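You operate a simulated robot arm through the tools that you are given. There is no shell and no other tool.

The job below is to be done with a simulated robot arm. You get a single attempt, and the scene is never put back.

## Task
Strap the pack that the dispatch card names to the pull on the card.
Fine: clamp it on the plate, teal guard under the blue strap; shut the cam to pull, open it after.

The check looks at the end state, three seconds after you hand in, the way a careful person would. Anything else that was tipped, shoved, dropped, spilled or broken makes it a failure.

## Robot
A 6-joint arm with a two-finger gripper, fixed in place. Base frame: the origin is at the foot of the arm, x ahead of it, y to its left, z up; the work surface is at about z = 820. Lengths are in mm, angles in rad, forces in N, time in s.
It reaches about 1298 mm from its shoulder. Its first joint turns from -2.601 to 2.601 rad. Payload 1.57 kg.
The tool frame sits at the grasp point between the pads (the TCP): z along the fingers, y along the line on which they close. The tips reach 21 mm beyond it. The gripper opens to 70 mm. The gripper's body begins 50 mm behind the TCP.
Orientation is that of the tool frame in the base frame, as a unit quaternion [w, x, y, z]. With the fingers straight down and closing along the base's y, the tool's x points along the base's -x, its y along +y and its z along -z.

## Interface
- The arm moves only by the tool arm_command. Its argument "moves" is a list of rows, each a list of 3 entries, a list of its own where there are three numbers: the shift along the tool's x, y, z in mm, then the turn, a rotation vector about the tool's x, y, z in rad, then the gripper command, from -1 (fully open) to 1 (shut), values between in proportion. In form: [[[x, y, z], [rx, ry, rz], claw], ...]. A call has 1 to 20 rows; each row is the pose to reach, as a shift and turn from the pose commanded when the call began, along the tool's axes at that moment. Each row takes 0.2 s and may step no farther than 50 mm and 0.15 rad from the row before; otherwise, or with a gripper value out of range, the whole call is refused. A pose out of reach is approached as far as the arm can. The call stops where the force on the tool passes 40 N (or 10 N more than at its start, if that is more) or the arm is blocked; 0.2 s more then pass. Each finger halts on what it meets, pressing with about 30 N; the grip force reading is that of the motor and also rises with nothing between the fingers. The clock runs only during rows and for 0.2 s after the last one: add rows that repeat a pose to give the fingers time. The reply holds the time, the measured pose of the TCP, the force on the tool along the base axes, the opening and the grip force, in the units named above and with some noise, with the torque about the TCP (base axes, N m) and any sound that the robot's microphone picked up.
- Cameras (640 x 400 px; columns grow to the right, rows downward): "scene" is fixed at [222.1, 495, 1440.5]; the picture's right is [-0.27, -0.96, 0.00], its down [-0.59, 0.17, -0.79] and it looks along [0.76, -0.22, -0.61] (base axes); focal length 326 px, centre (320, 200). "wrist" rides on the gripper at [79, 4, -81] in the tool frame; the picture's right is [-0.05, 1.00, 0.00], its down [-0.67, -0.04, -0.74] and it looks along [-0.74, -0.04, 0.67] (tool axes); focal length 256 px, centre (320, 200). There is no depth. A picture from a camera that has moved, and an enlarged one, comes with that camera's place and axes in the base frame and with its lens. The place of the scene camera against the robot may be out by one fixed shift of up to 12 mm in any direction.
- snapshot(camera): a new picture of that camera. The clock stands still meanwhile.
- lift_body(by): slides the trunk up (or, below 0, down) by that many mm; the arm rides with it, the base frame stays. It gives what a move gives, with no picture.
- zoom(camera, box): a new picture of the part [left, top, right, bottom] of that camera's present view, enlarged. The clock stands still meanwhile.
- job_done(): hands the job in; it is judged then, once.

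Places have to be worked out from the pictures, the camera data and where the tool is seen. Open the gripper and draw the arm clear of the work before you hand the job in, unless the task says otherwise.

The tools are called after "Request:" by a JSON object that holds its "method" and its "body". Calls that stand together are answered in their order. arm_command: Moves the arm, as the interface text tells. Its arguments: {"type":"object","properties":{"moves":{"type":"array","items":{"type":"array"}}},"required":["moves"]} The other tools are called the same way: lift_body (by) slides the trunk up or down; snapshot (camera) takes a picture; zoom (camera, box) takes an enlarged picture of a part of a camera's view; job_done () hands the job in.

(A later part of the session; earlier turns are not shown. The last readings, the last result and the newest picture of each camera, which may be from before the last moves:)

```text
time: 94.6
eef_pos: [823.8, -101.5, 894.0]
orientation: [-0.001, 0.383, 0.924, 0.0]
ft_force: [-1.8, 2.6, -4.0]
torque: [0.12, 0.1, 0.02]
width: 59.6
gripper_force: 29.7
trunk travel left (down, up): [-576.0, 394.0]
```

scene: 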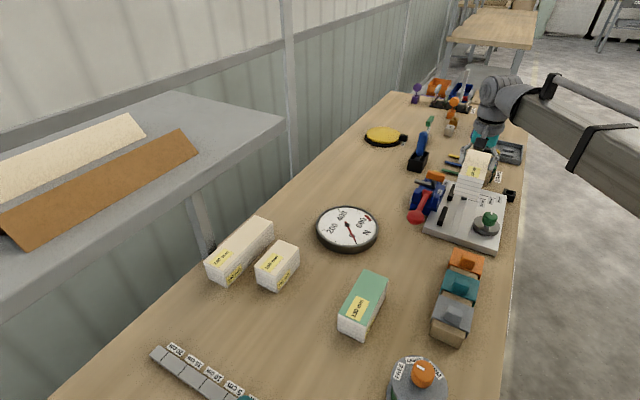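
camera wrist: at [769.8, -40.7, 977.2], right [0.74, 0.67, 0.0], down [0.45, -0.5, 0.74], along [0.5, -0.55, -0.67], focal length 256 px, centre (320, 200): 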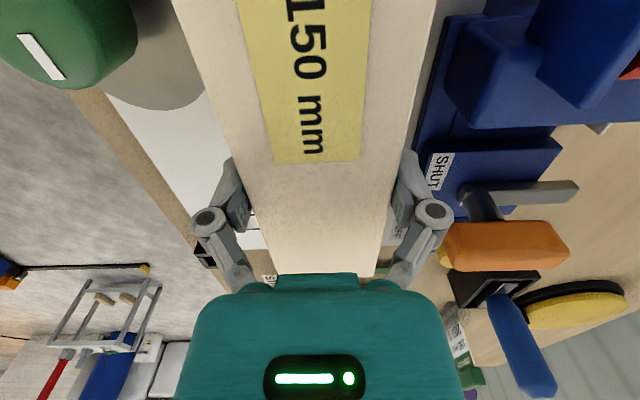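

A light touch on the pin (3 N) at TCP u≈654, so the pack is against both pin and fence. I'll set it down and release.

Request:
{"method": "lift_body", "body": {"by": -3}}

Request:
{"method": "arm_command", "body": {"moves": [[[0, 0, 0], [0, 0, 0], 0.5], [[0, 0, 0], [0, 0, 0], -0.6], [[0, 0, 0], [0, 0, 0], -0.9], [[0, 0, 0], [0, 0, 0], -1], [[0, 0, 0], [0, 0, 0], -1]]}}

Request:
{"method": "lift_body", "body": {"by": 110}}

Request:
{"method": "snapshot", "body": {"camera": "wrist"}}

Request:
{"method": "zoom", "body": {"camera": "scene", "box": [400, 150, 530, 250]}}

```text
time: 95.1
eef_pos: [823.6, -101.3, 893.3]
orientation: [0.0, 0.383, 0.924, -0.001]
ft_force: [3.0, 2.3, 19.0]
torque: [0.07, -0.03, 0.02]
width: 59.8
gripper_force: 30.7
trunk travel left (down, up): [-573.0, 397.0]
```

```text
time: 96.3
eef_pos: [824.3, -102.4, 891.5]
orientation: [-0.001, 0.382, 0.924, -0.001]
ft_force: [0.1, 1.4, 0.6]
torque: [-0.02, 0.06, 0.02]
width: 70.1
gripper_force: 0.1
trunk travel left (down, up): [-573.0, 397.0]
```

```text
time: 97.7
eef_pos: [823.4, -101.6, 1001.3]
orientation: [0.0, 0.383, 0.924, -0.001]
ft_force: [-1.3, -1.1, -0.6]
torque: [0.01, -0.01, -0.03]
width: 69.8
gripper_force: 0.1
trunk travel left (down, up): [-683.0, 287.0]
```

```text
taken
camera wrist: at [771.0, -43.1, 1083.3], right [0.74, 0.67, 0.0], down [0.45, -0.5, 0.74], along [0.5, -0.55, -0.67], focal length 256 px, centre (320, 200)
```

wrist: 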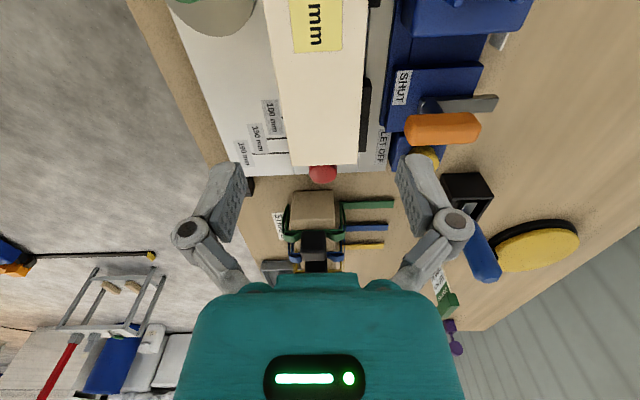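

```text
4.00 times, centred on (465, 200) of scene
camera zoom: at [222.1, 495.0, 1440.5], right [-0.27, -0.96, 0.0], down [-0.59, 0.17, -0.79], along [0.76, -0.22, -0.61], focal length 1306 px, centre (-260, 200)
```

zoom: 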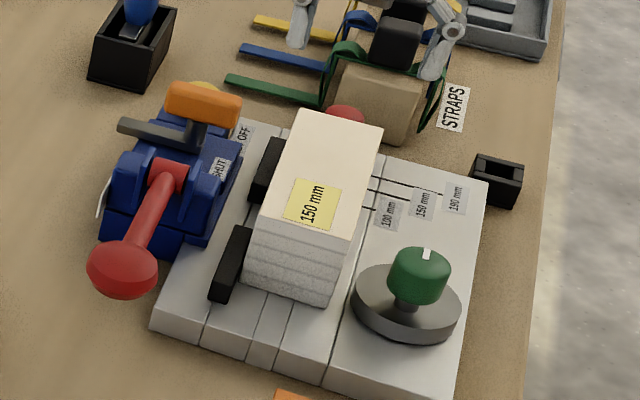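

The pack sits against the fence and pin. Next is the clamp: I'll move over the green knob (590.4, 432) with the fingers narrowed.

Request:
{"method": "arm_command", "body": {"moves": [[[22, -26, 0], [0, 0, 0], -0.3], [[43, -52, 0], [0, 0, 0], -0.3], [[64.3, -78.7, 0], [0, 0, 0], -0.3], [[64.3, -78.7, 0], [0, 0, 0], -0.3], [[64.3, -78.7, 0], [0, 0, 0], -0.3]]}}

Request:
{"method": "lift_body", "body": {"by": -65}}

Request:
{"method": "snapshot", "body": {"camera": "wrist"}}

Request:
{"method": "zoom", "body": {"camera": "scene", "box": [400, 150, 530, 250]}}

```text
time: 98.9
eef_pos: [722.2, -113.0, 1001.8]
orientation: [0.0, 0.384, 0.923, 0.0]
ft_force: [0.7, -0.3, 0.1]
torque: [0.0, 0.02, -0.02]
width: 45.4
gripper_force: 0.0
trunk travel left (down, up): [-683.0, 287.0]
```

```text
time: 100.0
eef_pos: [723.5, -113.5, 936.7]
orientation: [-0.001, 0.382, 0.924, 0.0]
ft_force: [0.9, 0.0, 0.8]
torque: [0.01, 0.0, 0.03]
width: 45.5
gripper_force: 0.1
trunk travel left (down, up): [-618.0, 352.0]
```

```text
taken
camera wrist: at [669.7, -54.4, 1018.4], right [0.74, 0.67, 0.0], down [0.45, -0.5, 0.74], along [0.5, -0.55, -0.67], focal length 256 px, centre (320, 200)
```

wrist: 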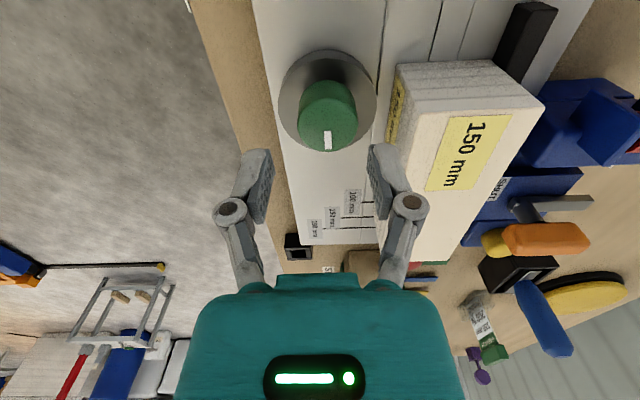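

```text
4.00 times, centred on (465, 200) of scene
camera zoom: at [222.1, 495.0, 1440.5], right [-0.27, -0.96, 0.0], down [-0.59, 0.17, -0.79], along [0.76, -0.22, -0.61], focal length 1306 px, centre (-260, 200)
```

zoom: 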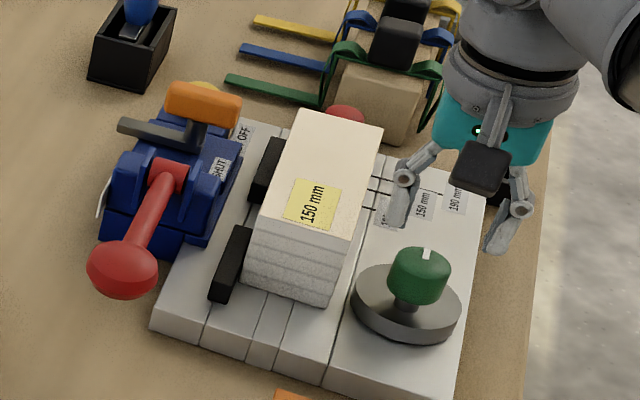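

I'll zoom on the knob from here to refine its axis in this orientation.

Request:
{"method": "zoom", "body": {"camera": "wrist", "box": [260, 30, 400, 170]}}

```text
2.86 times, centred on (330, 100) of wrist
camera zoom: at [669.7, -54.4, 1018.4], right [0.74, 0.67, 0.0], down [0.45, -0.5, 0.74], along [0.5, -0.55, -0.67], focal length 731 px, centre (291, 486)
```

zoom: 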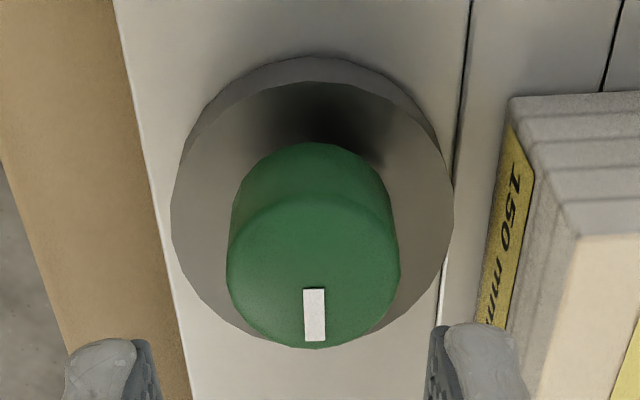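

Two views agree if the knob top is at z≈892: axis (590.0, 434.8). I'll correct the position and lower to grip height.

Request:
{"method": "arm_command", "body": {"moves": [[[1, 3.7, 0], [0, 0, 0], -0.3], [[1, 3.7, 0], [0, 0, 0], -0.3]]}}

Request:
{"method": "lift_body", "body": {"by": -51}}

Request:
{"method": "snapshot", "body": {"camera": "wrist"}}

Request:
{"method": "zoom", "body": {"camera": "scene", "box": [430, 170, 530, 250]}}

```text
time: 100.5
eef_pos: [724.6, -109.8, 937.6]
orientation: [-0.001, 0.383, 0.924, -0.001]
ft_force: [-0.9, -0.1, -0.3]
torque: [0.01, 0.01, -0.01]
width: 45.4
gripper_force: 0.1
trunk travel left (down, up): [-618.0, 352.0]
```

```text
time: 101.5
eef_pos: [724.3, -110.2, 885.3]
orientation: [-0.001, 0.383, 0.924, 0.0]
ft_force: [1.0, 0.2, -0.1]
torque: [-0.01, 0.02, 0.01]
width: 45.5
gripper_force: 0.1
trunk travel left (down, up): [-567.0, 403.0]
```

```text
taken
camera wrist: at [671.7, -50.9, 967.4], right [0.74, 0.67, 0.0], down [0.45, -0.5, 0.74], along [0.5, -0.55, -0.67], focal length 256 px, centre (320, 200)
```

wrist: 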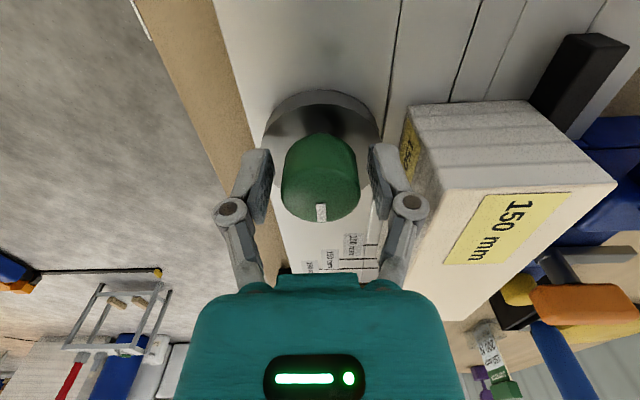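

```text
5.00 times, centred on (480, 210) of scene
camera zoom: at [222.1, 495.0, 1440.5], right [-0.27, -0.96, 0.0], down [-0.59, 0.17, -0.79], along [0.76, -0.22, -0.61], focal length 1632 px, centre (-480, 150)
```

zoom: 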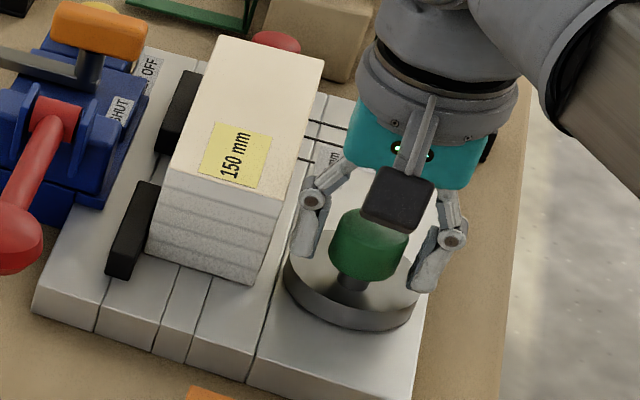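

The knob is centred between the fingers. I'll close on it.

Request:
{"method": "arm_command", "body": {"moves": [[[0, 0, 0], [0, 0, 0], 0.0], [[0, 0, 0], [0, 0, 0], 1], [[0, 0, 0], [0, 0, 0], 1], [[0, 0, 0], [0, 0, 0], 1], [[0, 0, 0], [0, 0, 0], 1]]}}

Request:
{"method": "zoom", "body": {"camera": "wrist", "box": [220, 80, 420, 260]}}

```text
time: 102.7
eef_pos: [725.4, -108.5, 886.0]
orientation: [-0.001, 0.383, 0.924, -0.001]
ft_force: [3.6, 2.4, 5.6]
torque: [0.18, 0.09, -0.02]
width: 33.3
gripper_force: 32.4
trunk travel left (down, up): [-567.0, 403.0]
```

```text
2.22 times, centred on (320, 170) of wrist
camera zoom: at [671.9, -50.8, 967.5], right [0.74, 0.67, 0.0], down [0.45, -0.5, 0.74], along [0.5, -0.55, -0.67], focal length 569 px, centre (320, 267)
```

zoom: 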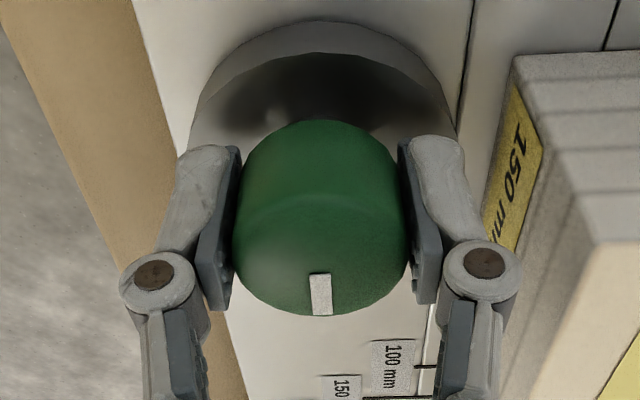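

Gripped (33.3 mm) with little side force, so it is centred. I'll start turning counter-clockwise as seen from above (−z about the tool) in small steps, watching forces.

Request:
{"method": "arm_command", "body": {"moves": [[[0, 0, 0], [0, 0, -0.1], 1], [[0, 0, 0], [0, 0, -0.2], 1], [[0, 0, 0], [0, 0, -0.3], 1], [[0, 0, 0], [0, 0, -0.3], 1]]}}

Request:
{"method": "zoom", "body": {"camera": "wrist", "box": [220, 80, 420, 260]}}

Request:
{"method": "zoom", "body": {"camera": "scene", "box": [430, 170, 530, 250]}}

```text
time: 103.7
eef_pos: [724.8, -110.1, 886.0]
orientation: [0.0, 0.239, 0.971, -0.001]
ft_force: [4.1, -1.2, 5.6]
torque: [-0.08, -0.08, 0.0]
width: 33.1
gripper_force: 32.3
trunk travel left (down, up): [-567.0, 403.0]
```

```text
2.22 times, centred on (320, 170) of wrist
camera zoom: at [656.8, -69.1, 967.5], right [0.51, 0.86, 0.0], down [0.57, -0.34, 0.74], along [0.64, -0.38, -0.67], focal length 569 px, centre (320, 267)
```

zoom: 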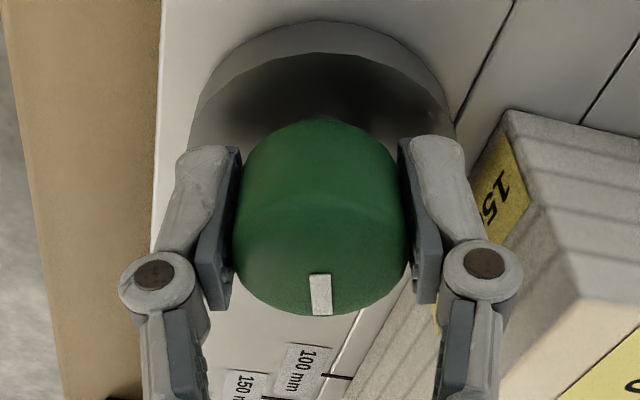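

```text
5.00 times, centred on (480, 210) of scene
camera zoom: at [222.1, 495.0, 1440.5], right [-0.27, -0.96, 0.0], down [-0.59, 0.17, -0.79], along [0.76, -0.22, -0.61], focal length 1632 px, centre (-480, 150)
```

zoom: 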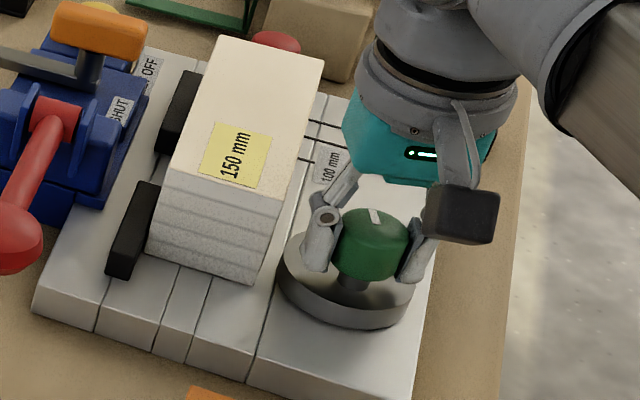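

The knob and disc turn freely with the tool. I'll continue to about 75°, watching the force for disc–pack contact.

Request:
{"method": "arm_command", "body": {"moves": [[[0, 0, 0], [0, 0, -0.12], 1], [[0, 0, 0], [0, 0, -0.24], 1], [[0, 0, 0], [0, 0, -0.36], 1], [[0, 0, 0], [0, 0, -0.48], 1], [[0, 0, 0], [0, 0, -0.6], 1], [[0, 0, 0], [0, 0, -0.6], 1]]}}

Request:
{"method": "zoom", "body": {"camera": "wrist", "box": [220, 80, 420, 260]}}

Request:
{"method": "zoom", "body": {"camera": "scene", "box": [430, 170, 530, 250]}}

```text
time: 105.1
eef_pos: [725.3, -109.1, 885.1]
orientation: [-0.001, -0.058, 0.998, 0.0]
ft_force: [6.8, -0.2, 6.7]
torque: [0.11, -0.71, -0.01]
width: 33.1
gripper_force: 31.6
trunk travel left (down, up): [-567.0, 403.0]
```

```text
2.22 times, centred on (320, 170) of wrist
camera zoom: at [645.8, -114.7, 967.5], right [-0.06, 1.0, 0.0], down [0.67, 0.04, 0.74], along [0.74, 0.05, -0.67], focal length 569 px, centre (320, 267)
```

zoom: 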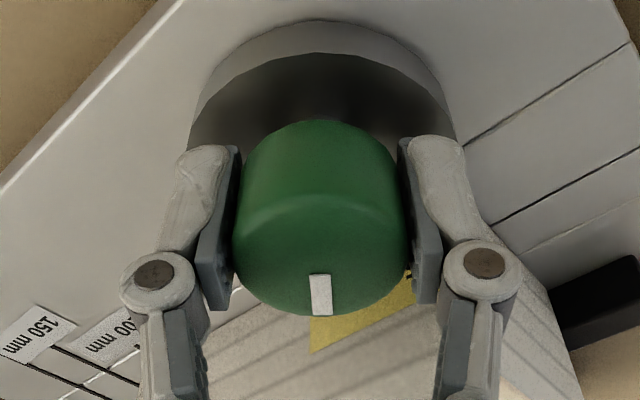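

```text
5.00 times, centred on (480, 210) of scene
camera zoom: at [222.1, 495.0, 1440.5], right [-0.27, -0.96, 0.0], down [-0.59, 0.17, -0.79], along [0.76, -0.22, -0.61], focal length 1632 px, centre (-480, 150)
```

zoom: 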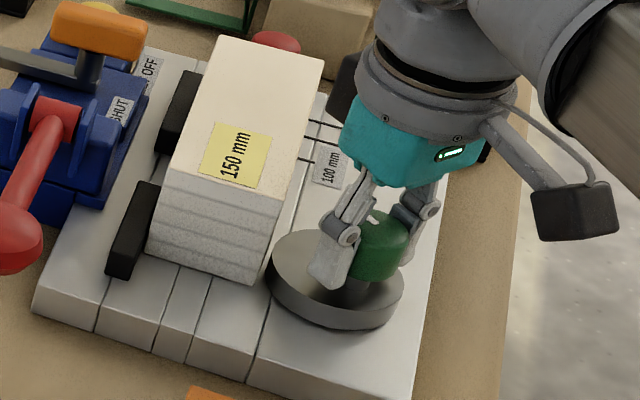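

About 52° turned; the disc edge is nearing the pack. I'll keep going in smaller steps.

Request:
{"method": "arm_command", "body": {"moves": [[[0, 0, 0], [0, 0, -0.1], 1], [[0, 0, 0], [0, 0, -0.2], 1], [[0, 0, 0], [0, 0, -0.3], 1], [[0, 0, 0], [0, 0, -0.3], 1]]}}

Request:
{"method": "arm_command", "body": {"moves": [[[0, 0, 0], [0, 0, -0.1], 1], [[0, 0, 0], [0, 0, -0.2], 1], [[0, 0, 0], [0, 0, -0.2], 1]]}}

Request:
{"method": "zoom", "body": {"camera": "scene", "box": [430, 170, 530, 250]}}

Request:
{"method": "snapshot", "body": {"camera": "wrist"}}

```text
time: 106.1
eef_pos: [725.2, -109.7, 886.8]
orientation: [-0.001, -0.207, 0.978, 0.0]
ft_force: [8.2, 3.6, 8.5]
torque: [0.1, 0.01, 0.01]
width: 33.5
gripper_force: 32.0
trunk travel left (down, up): [-567.0, 403.0]
```

```text
time: 106.9
eef_pos: [723.4, -109.0, 886.5]
orientation: [-0.001, -0.304, 0.953, 0.0]
ft_force: [8.8, 6.5, 8.5]
torque: [-0.09, 0.0, 0.0]
width: 33.3
gripper_force: 31.6
trunk travel left (down, up): [-567.0, 403.0]
```

```text
5.00 times, centred on (480, 210) of scene
camera zoom: at [222.1, 495.0, 1440.5], right [-0.27, -0.96, 0.0], down [-0.59, 0.17, -0.79], along [0.76, -0.22, -0.61], focal length 1632 px, centre (-480, 150)
```

zoom: 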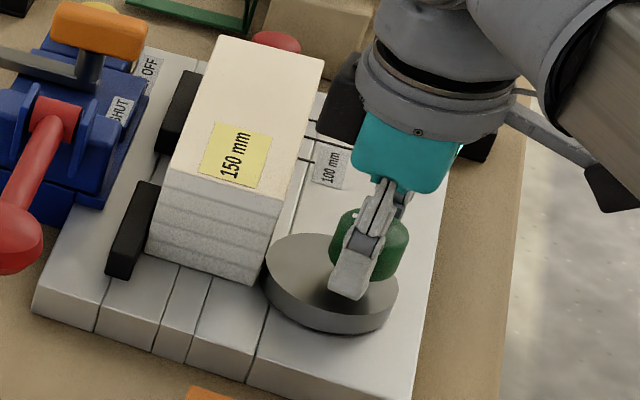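

```text
taken
camera wrist: at [657.9, -152.0, 967.4], right [-0.53, 0.85, 0.0], down [0.57, 0.36, 0.74], along [0.63, 0.4, -0.67], focal length 256 px, centre (320, 200)
```

wrist: 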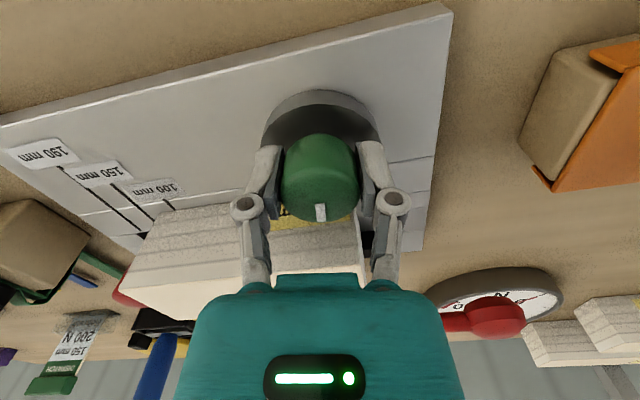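

80° turned. I'll finish the turn to 90°.

Request:
{"method": "arm_command", "body": {"moves": [[[0, 0, 0], [0, 0, -0.08], 1], [[0, 0, 0], [0, 0, -0.17], 1], [[0, 0, 0], [0, 0, -0.17], 1], [[0, 0, 0], [0, 0, -0.17], 1]]}}

Request:
{"method": "zoom", "body": {"camera": "wrist", "box": [200, 60, 440, 270]}}

Request:
{"method": "zoom", "body": {"camera": "scene", "box": [440, 185, 500, 240]}}

```text
time: 107.9
eef_pos: [724.2, -109.0, 885.4]
orientation: [-0.002, -0.383, 0.924, 0.001]
ft_force: [2.8, 10.8, 2.2]
torque: [0.25, -0.12, -0.02]
width: 33.3
gripper_force: 31.9
trunk travel left (down, up): [-567.0, 403.0]
```

```text
1.90 times, centred on (320, 165) of wrist
camera zoom: at [666.0, -162.8, 967.4], right [-0.67, 0.74, 0.0], down [0.5, 0.45, 0.74], along [0.55, 0.5, -0.67], focal length 488 px, centre (320, 267)
```

zoom: 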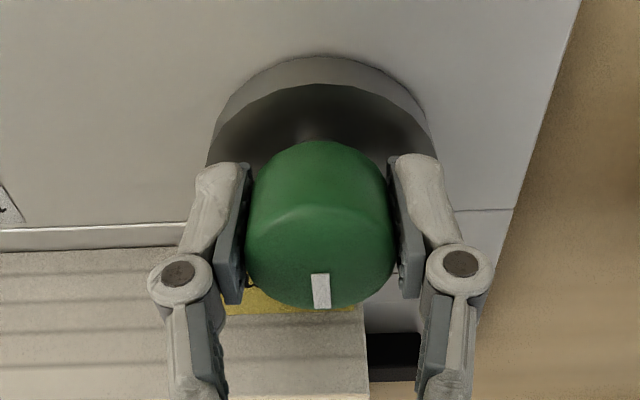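

```text
7.27 times, centred on (470, 212) of scene
camera zoom: at [222.1, 495.0, 1440.5], right [-0.27, -0.96, 0.0], down [-0.59, 0.17, -0.79], along [0.76, -0.22, -0.61], focal length 2374 px, centre (-771, 109)
```

zoom: 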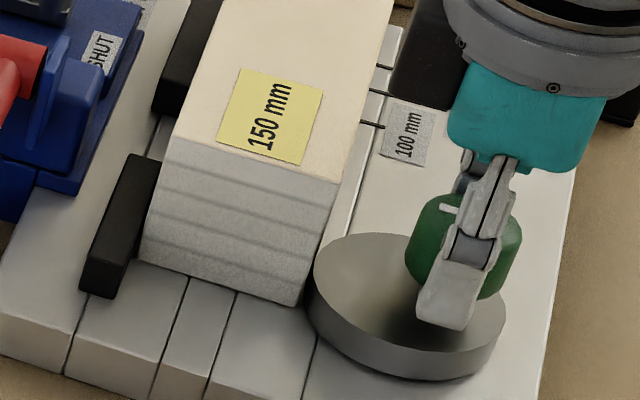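

The mark now points at the pack. I'll release the knob, rise, and check the gap between disc and pack.

Request:
{"method": "arm_command", "body": {"moves": [[[0, 0, 0], [0, 0, 0], 0.3], [[0, 0, 0], [0, 0, 0], -0.2], [[0, 0, 0], [0, 0, 0], -0.3], [[0, 0, 0], [0, 0, 0], -0.3]]}}

Request:
{"method": "lift_body", "body": {"by": 115}}

Request:
{"method": "zoom", "body": {"camera": "wrist", "box": [220, 20, 420, 160]}}

Request:
{"method": "snapshot", "body": {"camera": "wrist"}}

Request:
{"method": "zoom", "body": {"camera": "scene", "box": [440, 185, 500, 240]}}

```text
time: 108.9
eef_pos: [726.1, -110.4, 886.2]
orientation: [-0.001, -0.383, 0.924, 0.0]
ft_force: [-0.5, -0.4, -0.2]
torque: [-0.01, -0.02, 0.0]
width: 45.4
gripper_force: 0.0
trunk travel left (down, up): [-567.0, 403.0]
```

```text
time: 110.3
eef_pos: [724.3, -111.3, 1000.7]
orientation: [-0.001, -0.383, 0.924, -0.001]
ft_force: [0.7, -0.4, 0.6]
torque: [0.01, -0.01, 0.02]
width: 45.3
gripper_force: 0.0
trunk travel left (down, up): [-682.0, 288.0]
```

```text
2.86 times, centred on (320, 90) of wrist
camera zoom: at [666.1, -163.8, 1082.3], right [-0.67, 0.74, 0.0], down [0.5, 0.45, 0.74], along [0.55, 0.5, -0.67], focal length 731 px, centre (320, 514)
```

zoom: 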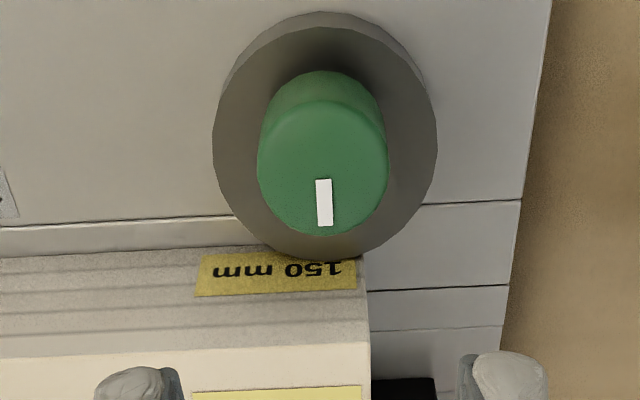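

```text
taken
camera wrist: at [666.1, -163.8, 1082.3], right [-0.67, 0.74, 0.0], down [0.5, 0.45, 0.74], along [0.55, 0.5, -0.67], focal length 256 px, centre (320, 200)
```

wrist: 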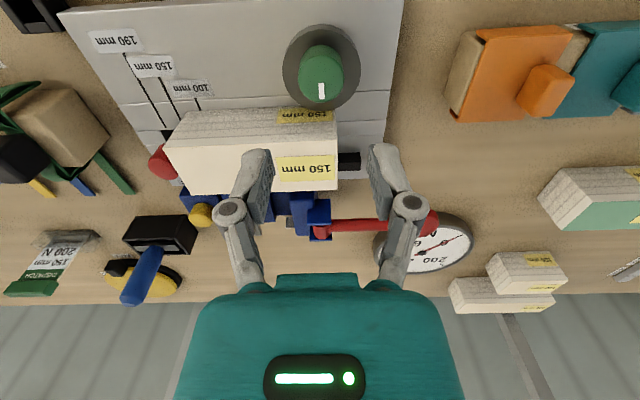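

```text
7.27 times, centred on (470, 212) of scene
camera zoom: at [222.1, 495.0, 1440.5], right [-0.27, -0.96, 0.0], down [-0.59, 0.17, -0.79], along [0.76, -0.22, -0.61], focal length 2374 px, centre (-771, 109)
```

zoom: 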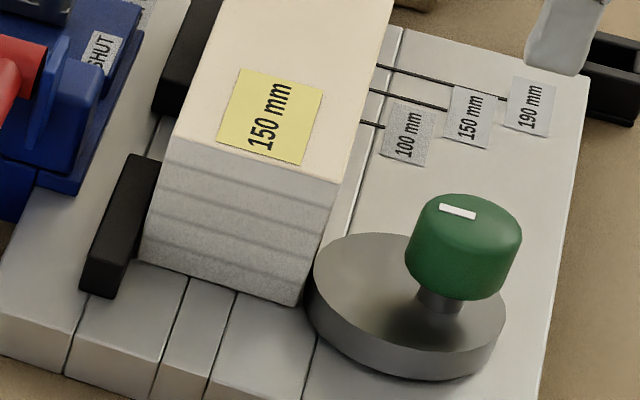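

The disc's edge has come up to the pack's face. I'll zoom in more closely on the contact.

Request:
{"method": "zoom", "body": {"camera": "wrist", "box": [275, 80, 365, 140]}}

Request:
{"method": "zoom", "body": {"camera": "scene", "box": [455, 205, 485, 230]}}

Request:
{"method": "zoom", "body": {"camera": "wrist", "box": [140, 90, 360, 210]}}

```text
6.67 times, centred on (320, 110) of wrist
camera zoom: at [666.1, -163.8, 1082.3], right [-0.67, 0.74, 0.0], down [0.5, 0.45, 0.74], along [0.55, 0.5, -0.67], focal length 1707 px, centre (320, 800)
```

zoom: 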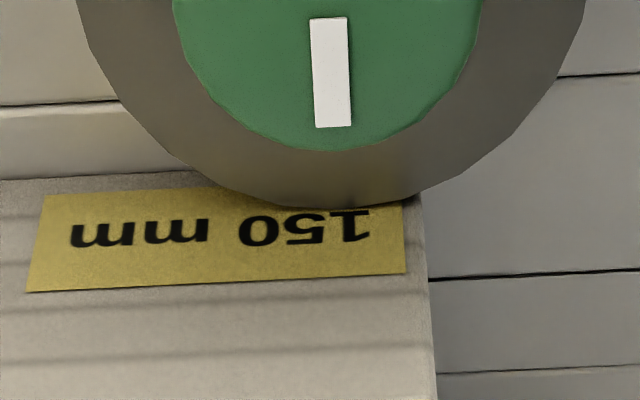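

```text
16.00 times, centred on (470, 218) of scene
camera zoom: at [222.1, 495.0, 1440.5], right [-0.27, -0.96, 0.0], down [-0.59, 0.17, -0.79], along [0.76, -0.22, -0.61], focal length 5223 px, centre (-2080, -80)
```

zoom: 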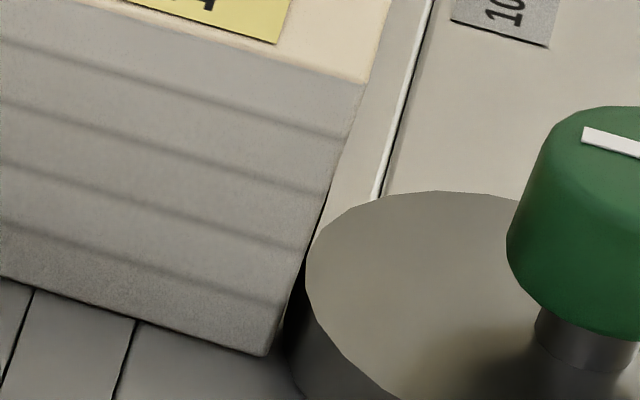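

```text
2.91 times, centred on (250, 150) of wrist
camera zoom: at [666.1, -163.8, 1082.3], right [-0.67, 0.74, 0.0], down [0.5, 0.45, 0.74], along [0.55, 0.5, -0.67], focal length 745 px, centre (524, 346)
```

zoom: 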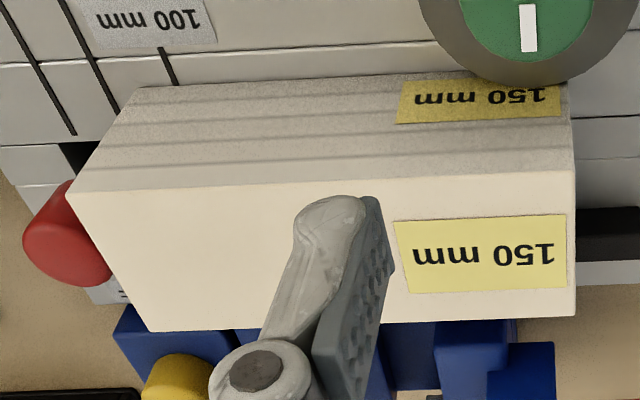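

The disc is at its full throw, right up against the pack face with the pack still against the fence. Now the teal guard: I'll move over it with the same heading, since the fingers will close along u on its knob.

Request:
{"method": "arm_command", "body": {"moves": [[[-4, 44, 0], [0, 0, 0], -0.3], [[-8, 87, 0], [0, 0, 0], -0.3], [[-13, 131, 0], [0, 0, 0], -0.3], [[-17, 175, 0], [0, 0, 0], -0.3], [[-21, 218, 0], [0, 0, 0], -0.3], [[-25.8, 261.8, 0], [0, 0, 0], -0.3], [[-25.8, 261.8, 0], [0, 0, 0], -0.3], [[-25.8, 261.8, 0], [0, 0, 0], -0.3]]}}

Request:
{"method": "snapshot", "body": {"camera": "wrist"}}

Request:
{"method": "zoom", "body": {"camera": "wrist", "box": [240, 0, 400, 110]}}

```text
time: 112.1
eef_pos: [559.9, 95.4, 1001.2]
orientation: [-0.001, -0.382, 0.924, 0.001]
ft_force: [-0.1, -0.1, 0.5]
torque: [-0.01, -0.01, 0.01]
width: 45.8
gripper_force: 0.1
trunk travel left (down, up): [-682.0, 288.0]
```

```text
taken
camera wrist: at [500.3, 42.3, 1082.4], right [-0.67, 0.74, 0.0], down [0.5, 0.45, 0.74], along [0.55, 0.5, -0.67], focal length 256 px, centre (320, 200)
```

wrist: 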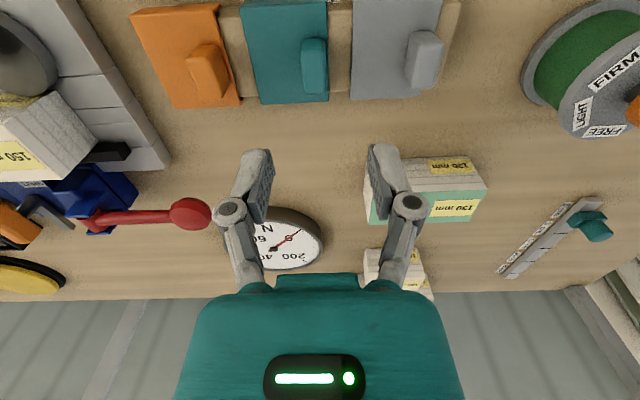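

```text
3.64 times, centred on (320, 55) of wrist
camera zoom: at [500.3, 42.3, 1082.4], right [-0.67, 0.74, 0.0], down [0.5, 0.45, 0.74], along [0.55, 0.5, -0.67], focal length 931 px, centre (320, 727)
```

zoom: 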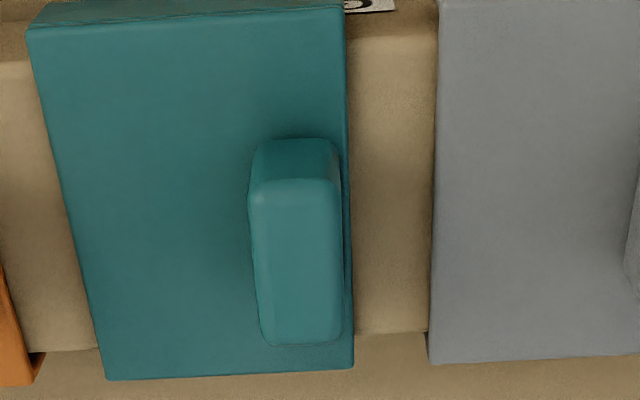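

The teal guard's knob is at about (332.3, 460). I'll centre on it and lower to about z=906 for a check.

Request:
{"method": "arm_command", "body": {"moves": [[[3, -4.4, 0], [0, 0, 0], -0.3], [[3, -4.4, 0], [0, 0, 0], -0.3]]}}

Request:
{"method": "lift_body", "body": {"by": -90}}

Request:
{"method": "snapshot", "body": {"camera": "wrist"}}

Request:
{"method": "zoom", "body": {"camera": "scene", "box": [420, 230, 520, 320]}}

```text
time: 112.7
eef_pos: [559.7, 89.2, 1001.7]
orientation: [-0.001, -0.382, 0.924, 0.0]
ft_force: [-0.4, 0.1, -0.4]
torque: [0.02, 0.03, 0.04]
width: 45.5
gripper_force: 0.1
trunk travel left (down, up): [-682.0, 288.0]
```

```text
time: 114.0
eef_pos: [559.4, 89.1, 912.3]
orientation: [-0.002, -0.383, 0.924, 0.001]
ft_force: [0.8, 0.6, -1.0]
torque: [-0.02, 0.01, -0.02]
width: 45.4
gripper_force: 0.0
trunk travel left (down, up): [-592.0, 378.0]
```

```text
taken
camera wrist: at [500.5, 36.3, 992.5], right [-0.67, 0.74, 0.0], down [0.5, 0.45, 0.74], along [0.55, 0.5, -0.67], focal length 256 px, centre (320, 200)
```

wrist: 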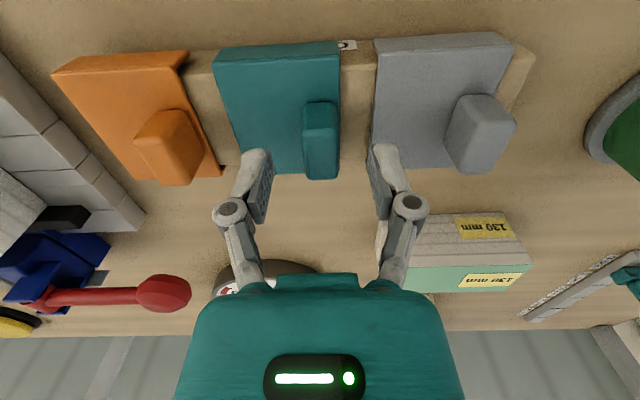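

```text
4.44 times, centred on (470, 275) of scene
camera zoom: at [222.1, 495.0, 1440.5], right [-0.27, -0.96, 0.0], down [-0.59, 0.17, -0.79], along [0.76, -0.22, -0.61], focal length 1451 px, centre (-347, -133)
```

zoom: 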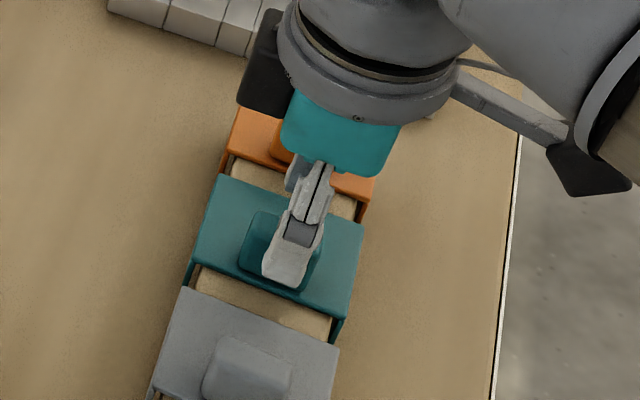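

I'll zoom in to determine the knob's height from this closer view.

Request:
{"method": "zoom", "body": {"camera": "wrist", "box": [240, 80, 400, 200]}}

```text
3.33 times, centred on (320, 140) of wrist
camera zoom: at [500.5, 36.3, 992.5], right [-0.67, 0.74, 0.0], down [0.5, 0.45, 0.74], along [0.55, 0.5, -0.67], focal length 853 px, centre (320, 400)
```

zoom: 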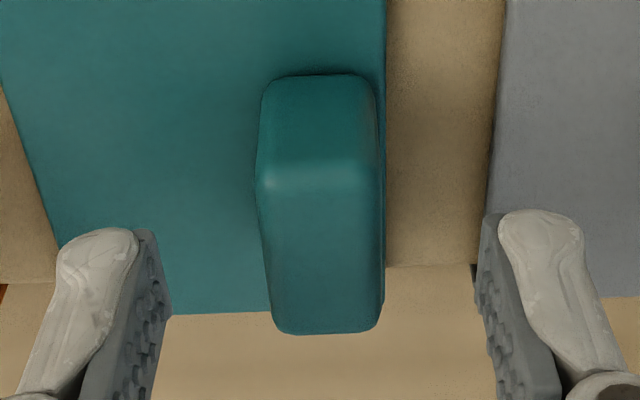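

Guard plate top is at z≈863, knob top at ≈893, knob centre (332.1, 459), all aligned with the TCP. I'll lower 22 mm, grip, and lift.

Request:
{"method": "lift_body", "body": {"by": -22}}

Request:
{"method": "arm_command", "body": {"moves": [[[0, 0, 0], [0, 0, 0], 0.0], [[0, 0, 0], [0, 0, 0], 0.5], [[0, 0, 0], [0, 0, 0], 1], [[0, 0, 0], [0, 0, 0], 1], [[0, 0, 0], [0, 0, 0], 1], [[0, 0, 0], [0, 0, 0], 1]]}}

Request:
{"method": "zoom", "body": {"camera": "wrist", "box": [220, 60, 420, 220]}}

```text
time: 114.7
eef_pos: [559.0, 88.3, 889.3]
orientation: [-0.001, -0.382, 0.924, 0.001]
ft_force: [-0.3, 0.4, 1.5]
torque: [0.02, -0.01, 0.01]
width: 45.8
gripper_force: 0.1
trunk travel left (down, up): [-570.0, 400.0]
```

```text
time: 116.1
eef_pos: [559.4, 89.8, 889.9]
orientation: [-0.001, -0.382, 0.924, 0.002]
ft_force: [0.9, 0.3, 1.6]
torque: [-0.03, -0.02, 0.03]
width: 16.6
gripper_force: 29.6
trunk travel left (down, up): [-570.0, 400.0]
```

```text
2.50 times, centred on (320, 140) of wrist
camera zoom: at [500.5, 36.4, 970.5], right [-0.67, 0.74, 0.0], down [0.5, 0.45, 0.74], along [0.55, 0.5, -0.67], focal length 640 px, centre (320, 350)
```

zoom: 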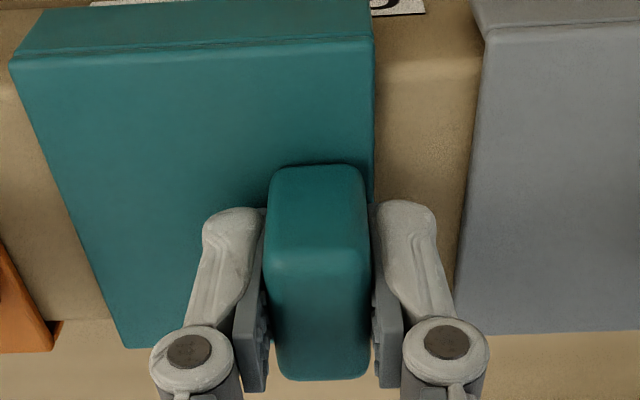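

Gripped at 16.6 mm. I'll lift a little and check it comes up, then raise to carrying height.

Request:
{"method": "lift_body", "body": {"by": 20}}

Request:
{"method": "zoom", "body": {"camera": "wrist", "box": [220, 60, 420, 220]}}

Request:
{"method": "lift_body", "body": {"by": 100}}

Request:
{"method": "snapshot", "body": {"camera": "wrist"}}

Request:
{"method": "zoom", "body": {"camera": "scene", "box": [400, 170, 540, 320]}}

```text
time: 116.7
eef_pos: [560.2, 89.5, 909.1]
orientation: [0.0, -0.383, 0.924, 0.0]
ft_force: [-0.5, 0.8, -0.4]
torque: [-0.01, 0.01, 0.0]
width: 16.8
gripper_force: 30.0
trunk travel left (down, up): [-590.0, 380.0]
```

```text
2.50 times, centred on (320, 140) of wrist
camera zoom: at [500.6, 36.4, 990.5], right [-0.67, 0.74, 0.0], down [0.5, 0.45, 0.74], along [0.55, 0.5, -0.67], focal length 640 px, centre (320, 350)
```

zoom: 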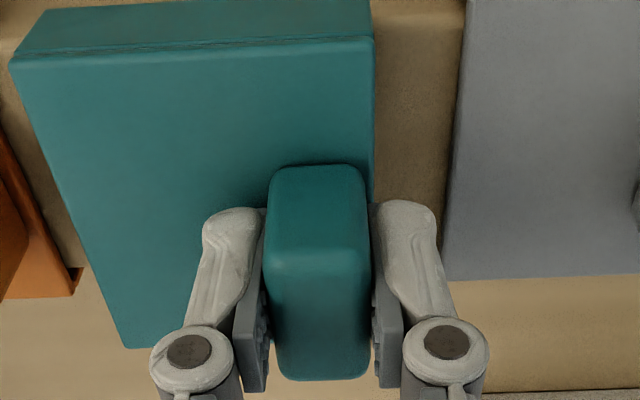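

```text
time: 118.1
eef_pos: [558.9, 90.4, 1008.4]
orientation: [-0.001, -0.383, 0.924, 0.0]
ft_force: [0.2, 0.1, -0.6]
torque: [-0.02, 0.02, 0.02]
width: 16.6
gripper_force: 30.3
trunk travel left (down, up): [-690.0, 280.0]
```

```text
taken
camera wrist: at [500.6, 36.4, 1090.4], right [-0.67, 0.74, 0.0], down [0.5, 0.45, 0.74], along [0.55, 0.5, -0.67], focal length 256 px, centre (320, 200)
```

wrist: 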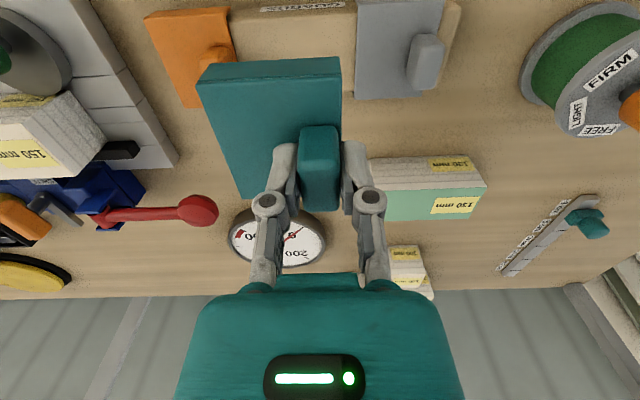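

```text
2.67 times, centred on (470, 245) of scene
camera zoom: at [222.1, 495.0, 1440.5], right [-0.27, -0.96, 0.0], down [-0.59, 0.17, -0.79], along [0.76, -0.22, -0.61], focal length 870 px, centre (-80, 80)
```

zoom: 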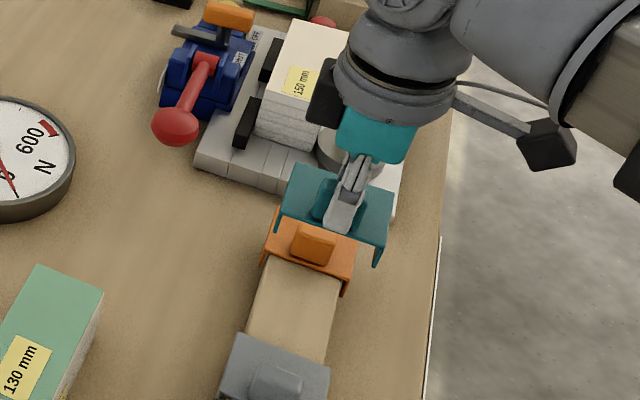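

The guard is held without slip; its centre is about +20 mm in u from the TCP. I'll carry it over the pack, aiming the guard centre at u≈643 so its knob stays clear of the strap block, with v centred on the pack.

Request:
{"method": "arm_command", "body": {"moves": [[[-7.4, -41.6, 0], [0, 0, 0], 1], [[-14.9, -83.1, 0], [0, 0, 0], 1], [[-22.3, -124.7, 0], [0, 0, 0], 1], [[-29.7, -166.3, 0], [0, 0, 0], 1], [[-37.1, -207.9, 0], [0, 0, 0], 1], [[-44.6, -249.4, 0], [0, 0, 0], 1], [[-52, -291, 0], [0, 0, 0], 1], [[-52, -291, 0], [0, 0, 0], 1], [[-52, -291, 0], [0, 0, 0], 1]]}}

Request:
{"method": "snapshot", "body": {"camera": "wrist"}}

Request:
{"method": "zoom", "body": {"camera": "scene", "box": [400, 130, 530, 240]}}

```text
time: 120.1
eef_pos: [801.7, -78.7, 1008.6]
orientation: [0.0, -0.382, 0.924, 0.001]
ft_force: [0.6, 0.6, -0.9]
torque: [0.0, -0.03, 0.0]
width: 16.7
gripper_force: 30.7
trunk travel left (down, up): [-690.0, 280.0]
```

```text
taken
camera wrist: at [743.5, -131.5, 1090.5], right [-0.67, 0.74, 0.0], down [0.5, 0.45, 0.74], along [0.55, 0.5, -0.67], focal length 256 px, centre (320, 200)
```

wrist: 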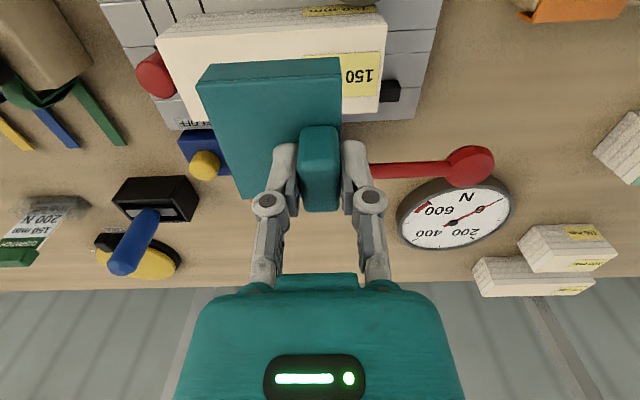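

```text
3.64 times, centred on (465, 185) of scene
camera zoom: at [222.1, 495.0, 1440.5], right [-0.27, -0.96, 0.0], down [-0.59, 0.17, -0.79], along [0.76, -0.22, -0.61], focal length 1187 px, centre (-207, 254)
```

zoom: 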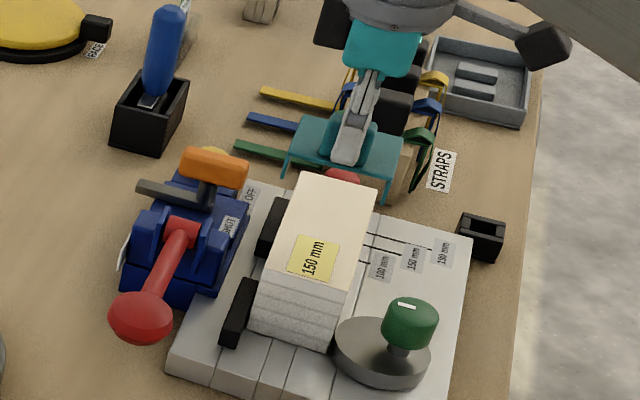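

I'll correct v by −1 mm, then lower until the flanges are just above the pack top.

Request:
{"method": "arm_command", "body": {"moves": [[[1.1, 0, 0], [0, 0, 0], 1], [[1.1, 0, 0], [0, 0, 0], 1]]}}

Request:
{"method": "lift_body", "body": {"by": -52}}

Request:
{"method": "zoom", "body": {"camera": "wrist", "box": [140, 0, 440, 200]}}

Request:
{"method": "zoom", "body": {"camera": "scene", "box": [425, 150, 505, 220]}}

```text
time: 120.7
eef_pos: [801.4, -80.0, 1008.7]
orientation: [-0.002, -0.383, 0.924, 0.001]
ft_force: [0.3, 0.2, 0.2]
torque: [0.02, -0.01, 0.04]
width: 16.9
gripper_force: 30.0
trunk travel left (down, up): [-690.0, 280.0]
```

```text
time: 121.6
eef_pos: [801.0, -78.8, 957.0]
orientation: [-0.002, -0.383, 0.924, 0.001]
ft_force: [0.5, -0.3, 0.4]
torque: [-0.02, 0.01, 0.0]
width: 16.9
gripper_force: 30.8
trunk travel left (down, up): [-638.0, 332.0]
```

```text
2.00 times, centred on (290, 100) of wrist
camera zoom: at [742.3, -132.6, 1038.4], right [-0.67, 0.74, 0.0], down [0.5, 0.45, 0.74], along [0.55, 0.5, -0.67], focal length 512 px, centre (380, 400)
```

zoom: 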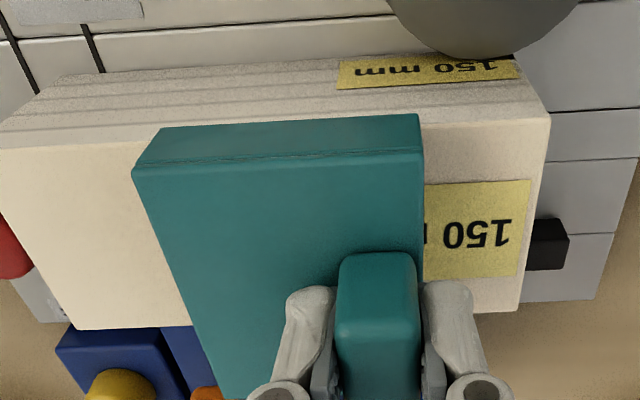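

```text
5.71 times, centred on (465, 185) of scene
camera zoom: at [222.1, 495.0, 1440.5], right [-0.27, -0.96, 0.0], down [-0.59, 0.17, -0.79], along [0.76, -0.22, -0.61], focal length 1865 px, centre (-509, 286)
```

zoom: 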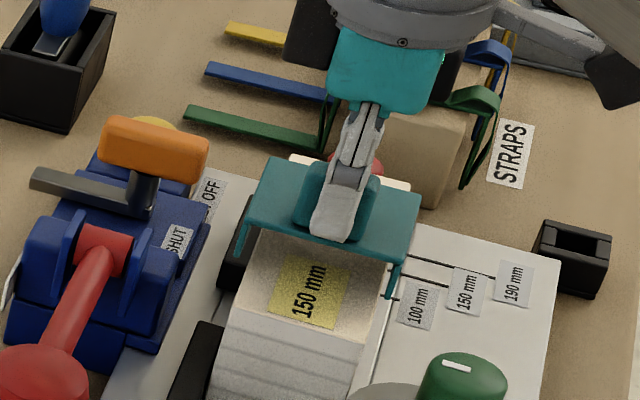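

The flanges straddle the pack with about 2.5 mm clearance each side. I'll lower in steps until the guard rests on the pack.

Request:
{"method": "lift_body", "body": {"by": -15}}

Request:
{"method": "lift_body", "body": {"by": -7}}

Request:
{"method": "zoom", "body": {"camera": "wrist", "box": [140, 0, 440, 200]}}

Request:
{"method": "zoom", "body": {"camera": "scene", "box": [425, 160, 505, 230]}}

```text
time: 122.2
eef_pos: [801.2, -79.9, 942.2]
orientation: [-0.002, -0.383, 0.924, 0.001]
ft_force: [0.7, 0.8, -0.3]
torque: [0.01, 0.0, 0.01]
width: 16.7
gripper_force: 29.8
trunk travel left (down, up): [-623.0, 347.0]
```

```text
time: 122.8
eef_pos: [802.1, -78.8, 935.1]
orientation: [-0.001, -0.382, 0.924, 0.0]
ft_force: [-0.4, 0.1, -0.1]
torque: [-0.03, -0.03, -0.01]
width: 17.1
gripper_force: 29.8
trunk travel left (down, up): [-616.0, 354.0]
```

```text
2.00 times, centred on (290, 100) of wrist
camera zoom: at [742.3, -132.6, 1016.4], right [-0.67, 0.74, 0.0], down [0.5, 0.45, 0.74], along [0.55, 0.5, -0.67], focal length 512 px, centre (380, 400)
```

zoom: 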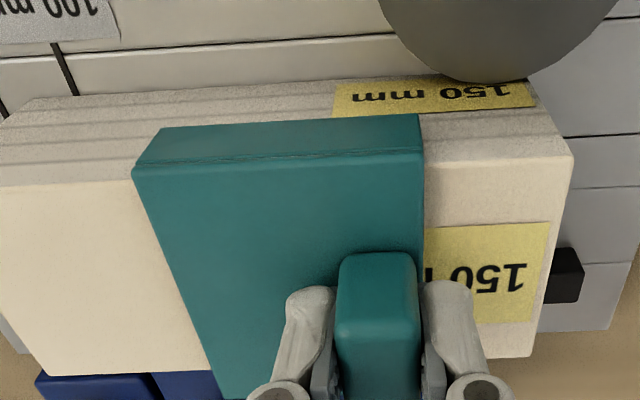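

```text
5.71 times, centred on (465, 195) of scene
camera zoom: at [222.1, 495.0, 1440.5], right [-0.27, -0.96, 0.0], down [-0.59, 0.17, -0.79], along [0.76, -0.22, -0.61], focal length 1865 px, centre (-509, 229)
```

zoom: 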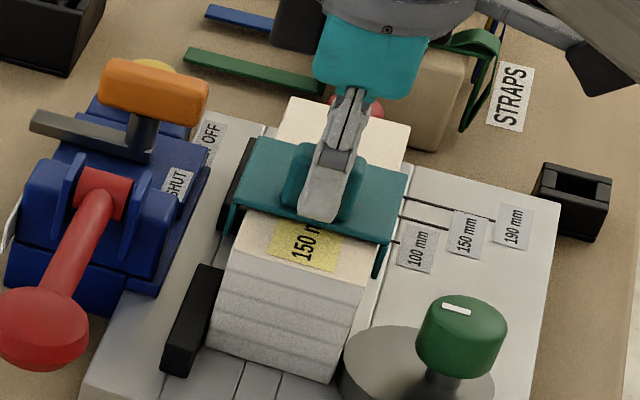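

No contact on the sides and the flanges are passing both sides of the pack. I'll lower the last few millimetres.

Request:
{"method": "lift_body", "body": {"by": -3}}

Request:
{"method": "lift_body", "body": {"by": -2}}

Request:
{"method": "lift_body", "body": {"by": -2}}

```text
time: 123.3
eef_pos: [800.4, -78.4, 933.3]
orientation: [0.0, -0.382, 0.924, 0.0]
ft_force: [2.8, 0.1, 13.6]
torque: [-0.01, -0.08, 0.0]
width: 16.9
gripper_force: 30.0
trunk travel left (down, up): [-613.0, 357.0]
```

```text
time: 123.8
eef_pos: [799.8, -79.7, 930.5]
orientation: [0.0, -0.383, 0.924, 0.0]
ft_force: [4.9, -1.3, 19.0]
torque: [-0.02, -0.11, 0.02]
width: 17.1
gripper_force: 29.9
trunk travel left (down, up): [-611.0, 359.0]
```

```text
time: 124.3
eef_pos: [801.0, -79.6, 928.5]
orientation: [-0.001, -0.382, 0.924, 0.0]
ft_force: [2.1, -1.3, 16.7]
torque: [-0.06, -0.12, 0.03]
width: 16.9
gripper_force: 29.4
trunk travel left (down, up): [-609.0, 361.0]
```

The guard is seated on the pack (contact at z≈932). I'll release and rise.

Request:
{"method": "arm_command", "body": {"moves": [[[0, 0, 0], [0, 0, 0], 0.5], [[0, 0, 0], [0, 0, 0], 0.0], [[0, 0, 0], [0, 0, 0], -0.3], [[0, 0, 0], [0, 0, 0], -0.3], [[0, 0, 0], [0, 0, 0], -0.3]]}}

Request:
{"method": "lift_body", "body": {"by": 110}}

Request:
{"method": "snapshot", "body": {"camera": "wrist"}}

Request:
{"method": "zoom", "body": {"camera": "wrist", "box": [140, 0, 440, 200]}}

Request:
{"method": "zoom", "body": {"camera": "scene", "box": [425, 160, 505, 230]}}

```text
time: 125.5
eef_pos: [800.0, -80.2, 928.6]
orientation: [-0.001, -0.383, 0.924, 0.001]
ft_force: [0.3, -0.3, -0.1]
torque: [0.0, -0.01, -0.02]
width: 45.5
gripper_force: 0.0
trunk travel left (down, up): [-609.0, 361.0]
```

```text
time: 127.0
eef_pos: [800.7, -79.7, 1037.4]
orientation: [-0.001, -0.382, 0.924, -0.001]
ft_force: [0.1, 1.1, 0.8]
torque: [0.0, 0.03, -0.02]
width: 45.6
gripper_force: 0.0
trunk travel left (down, up): [-719.0, 251.0]
```

```text
taken
camera wrist: at [742.5, -132.5, 1119.3], right [-0.67, 0.74, 0.0], down [0.5, 0.45, 0.74], along [0.55, 0.5, -0.67], focal length 256 px, centre (320, 200)
```

wrist: 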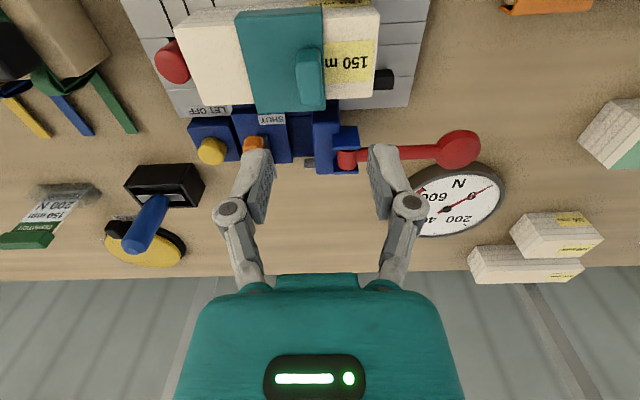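

```text
2.00 times, centred on (290, 100) of wrist
camera zoom: at [742.5, -132.5, 1119.3], right [-0.67, 0.74, 0.0], down [0.5, 0.45, 0.74], along [0.55, 0.5, -0.67], focal length 512 px, centre (380, 400)
```

zoom: 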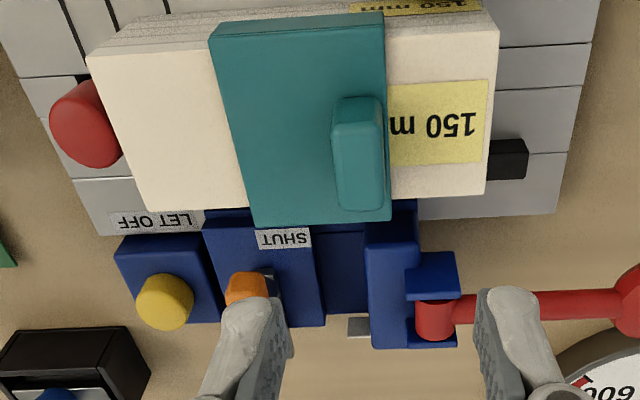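

```text
5.71 times, centred on (465, 195) of scene
camera zoom: at [222.1, 495.0, 1440.5], right [-0.27, -0.96, 0.0], down [-0.59, 0.17, -0.79], along [0.76, -0.22, -0.61], focal length 1865 px, centre (-509, 229)
```

zoom: 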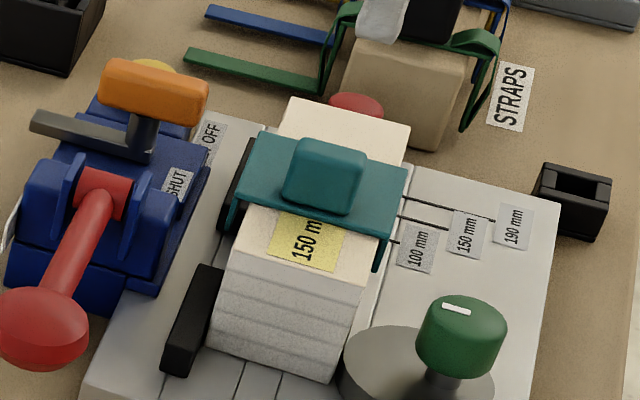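

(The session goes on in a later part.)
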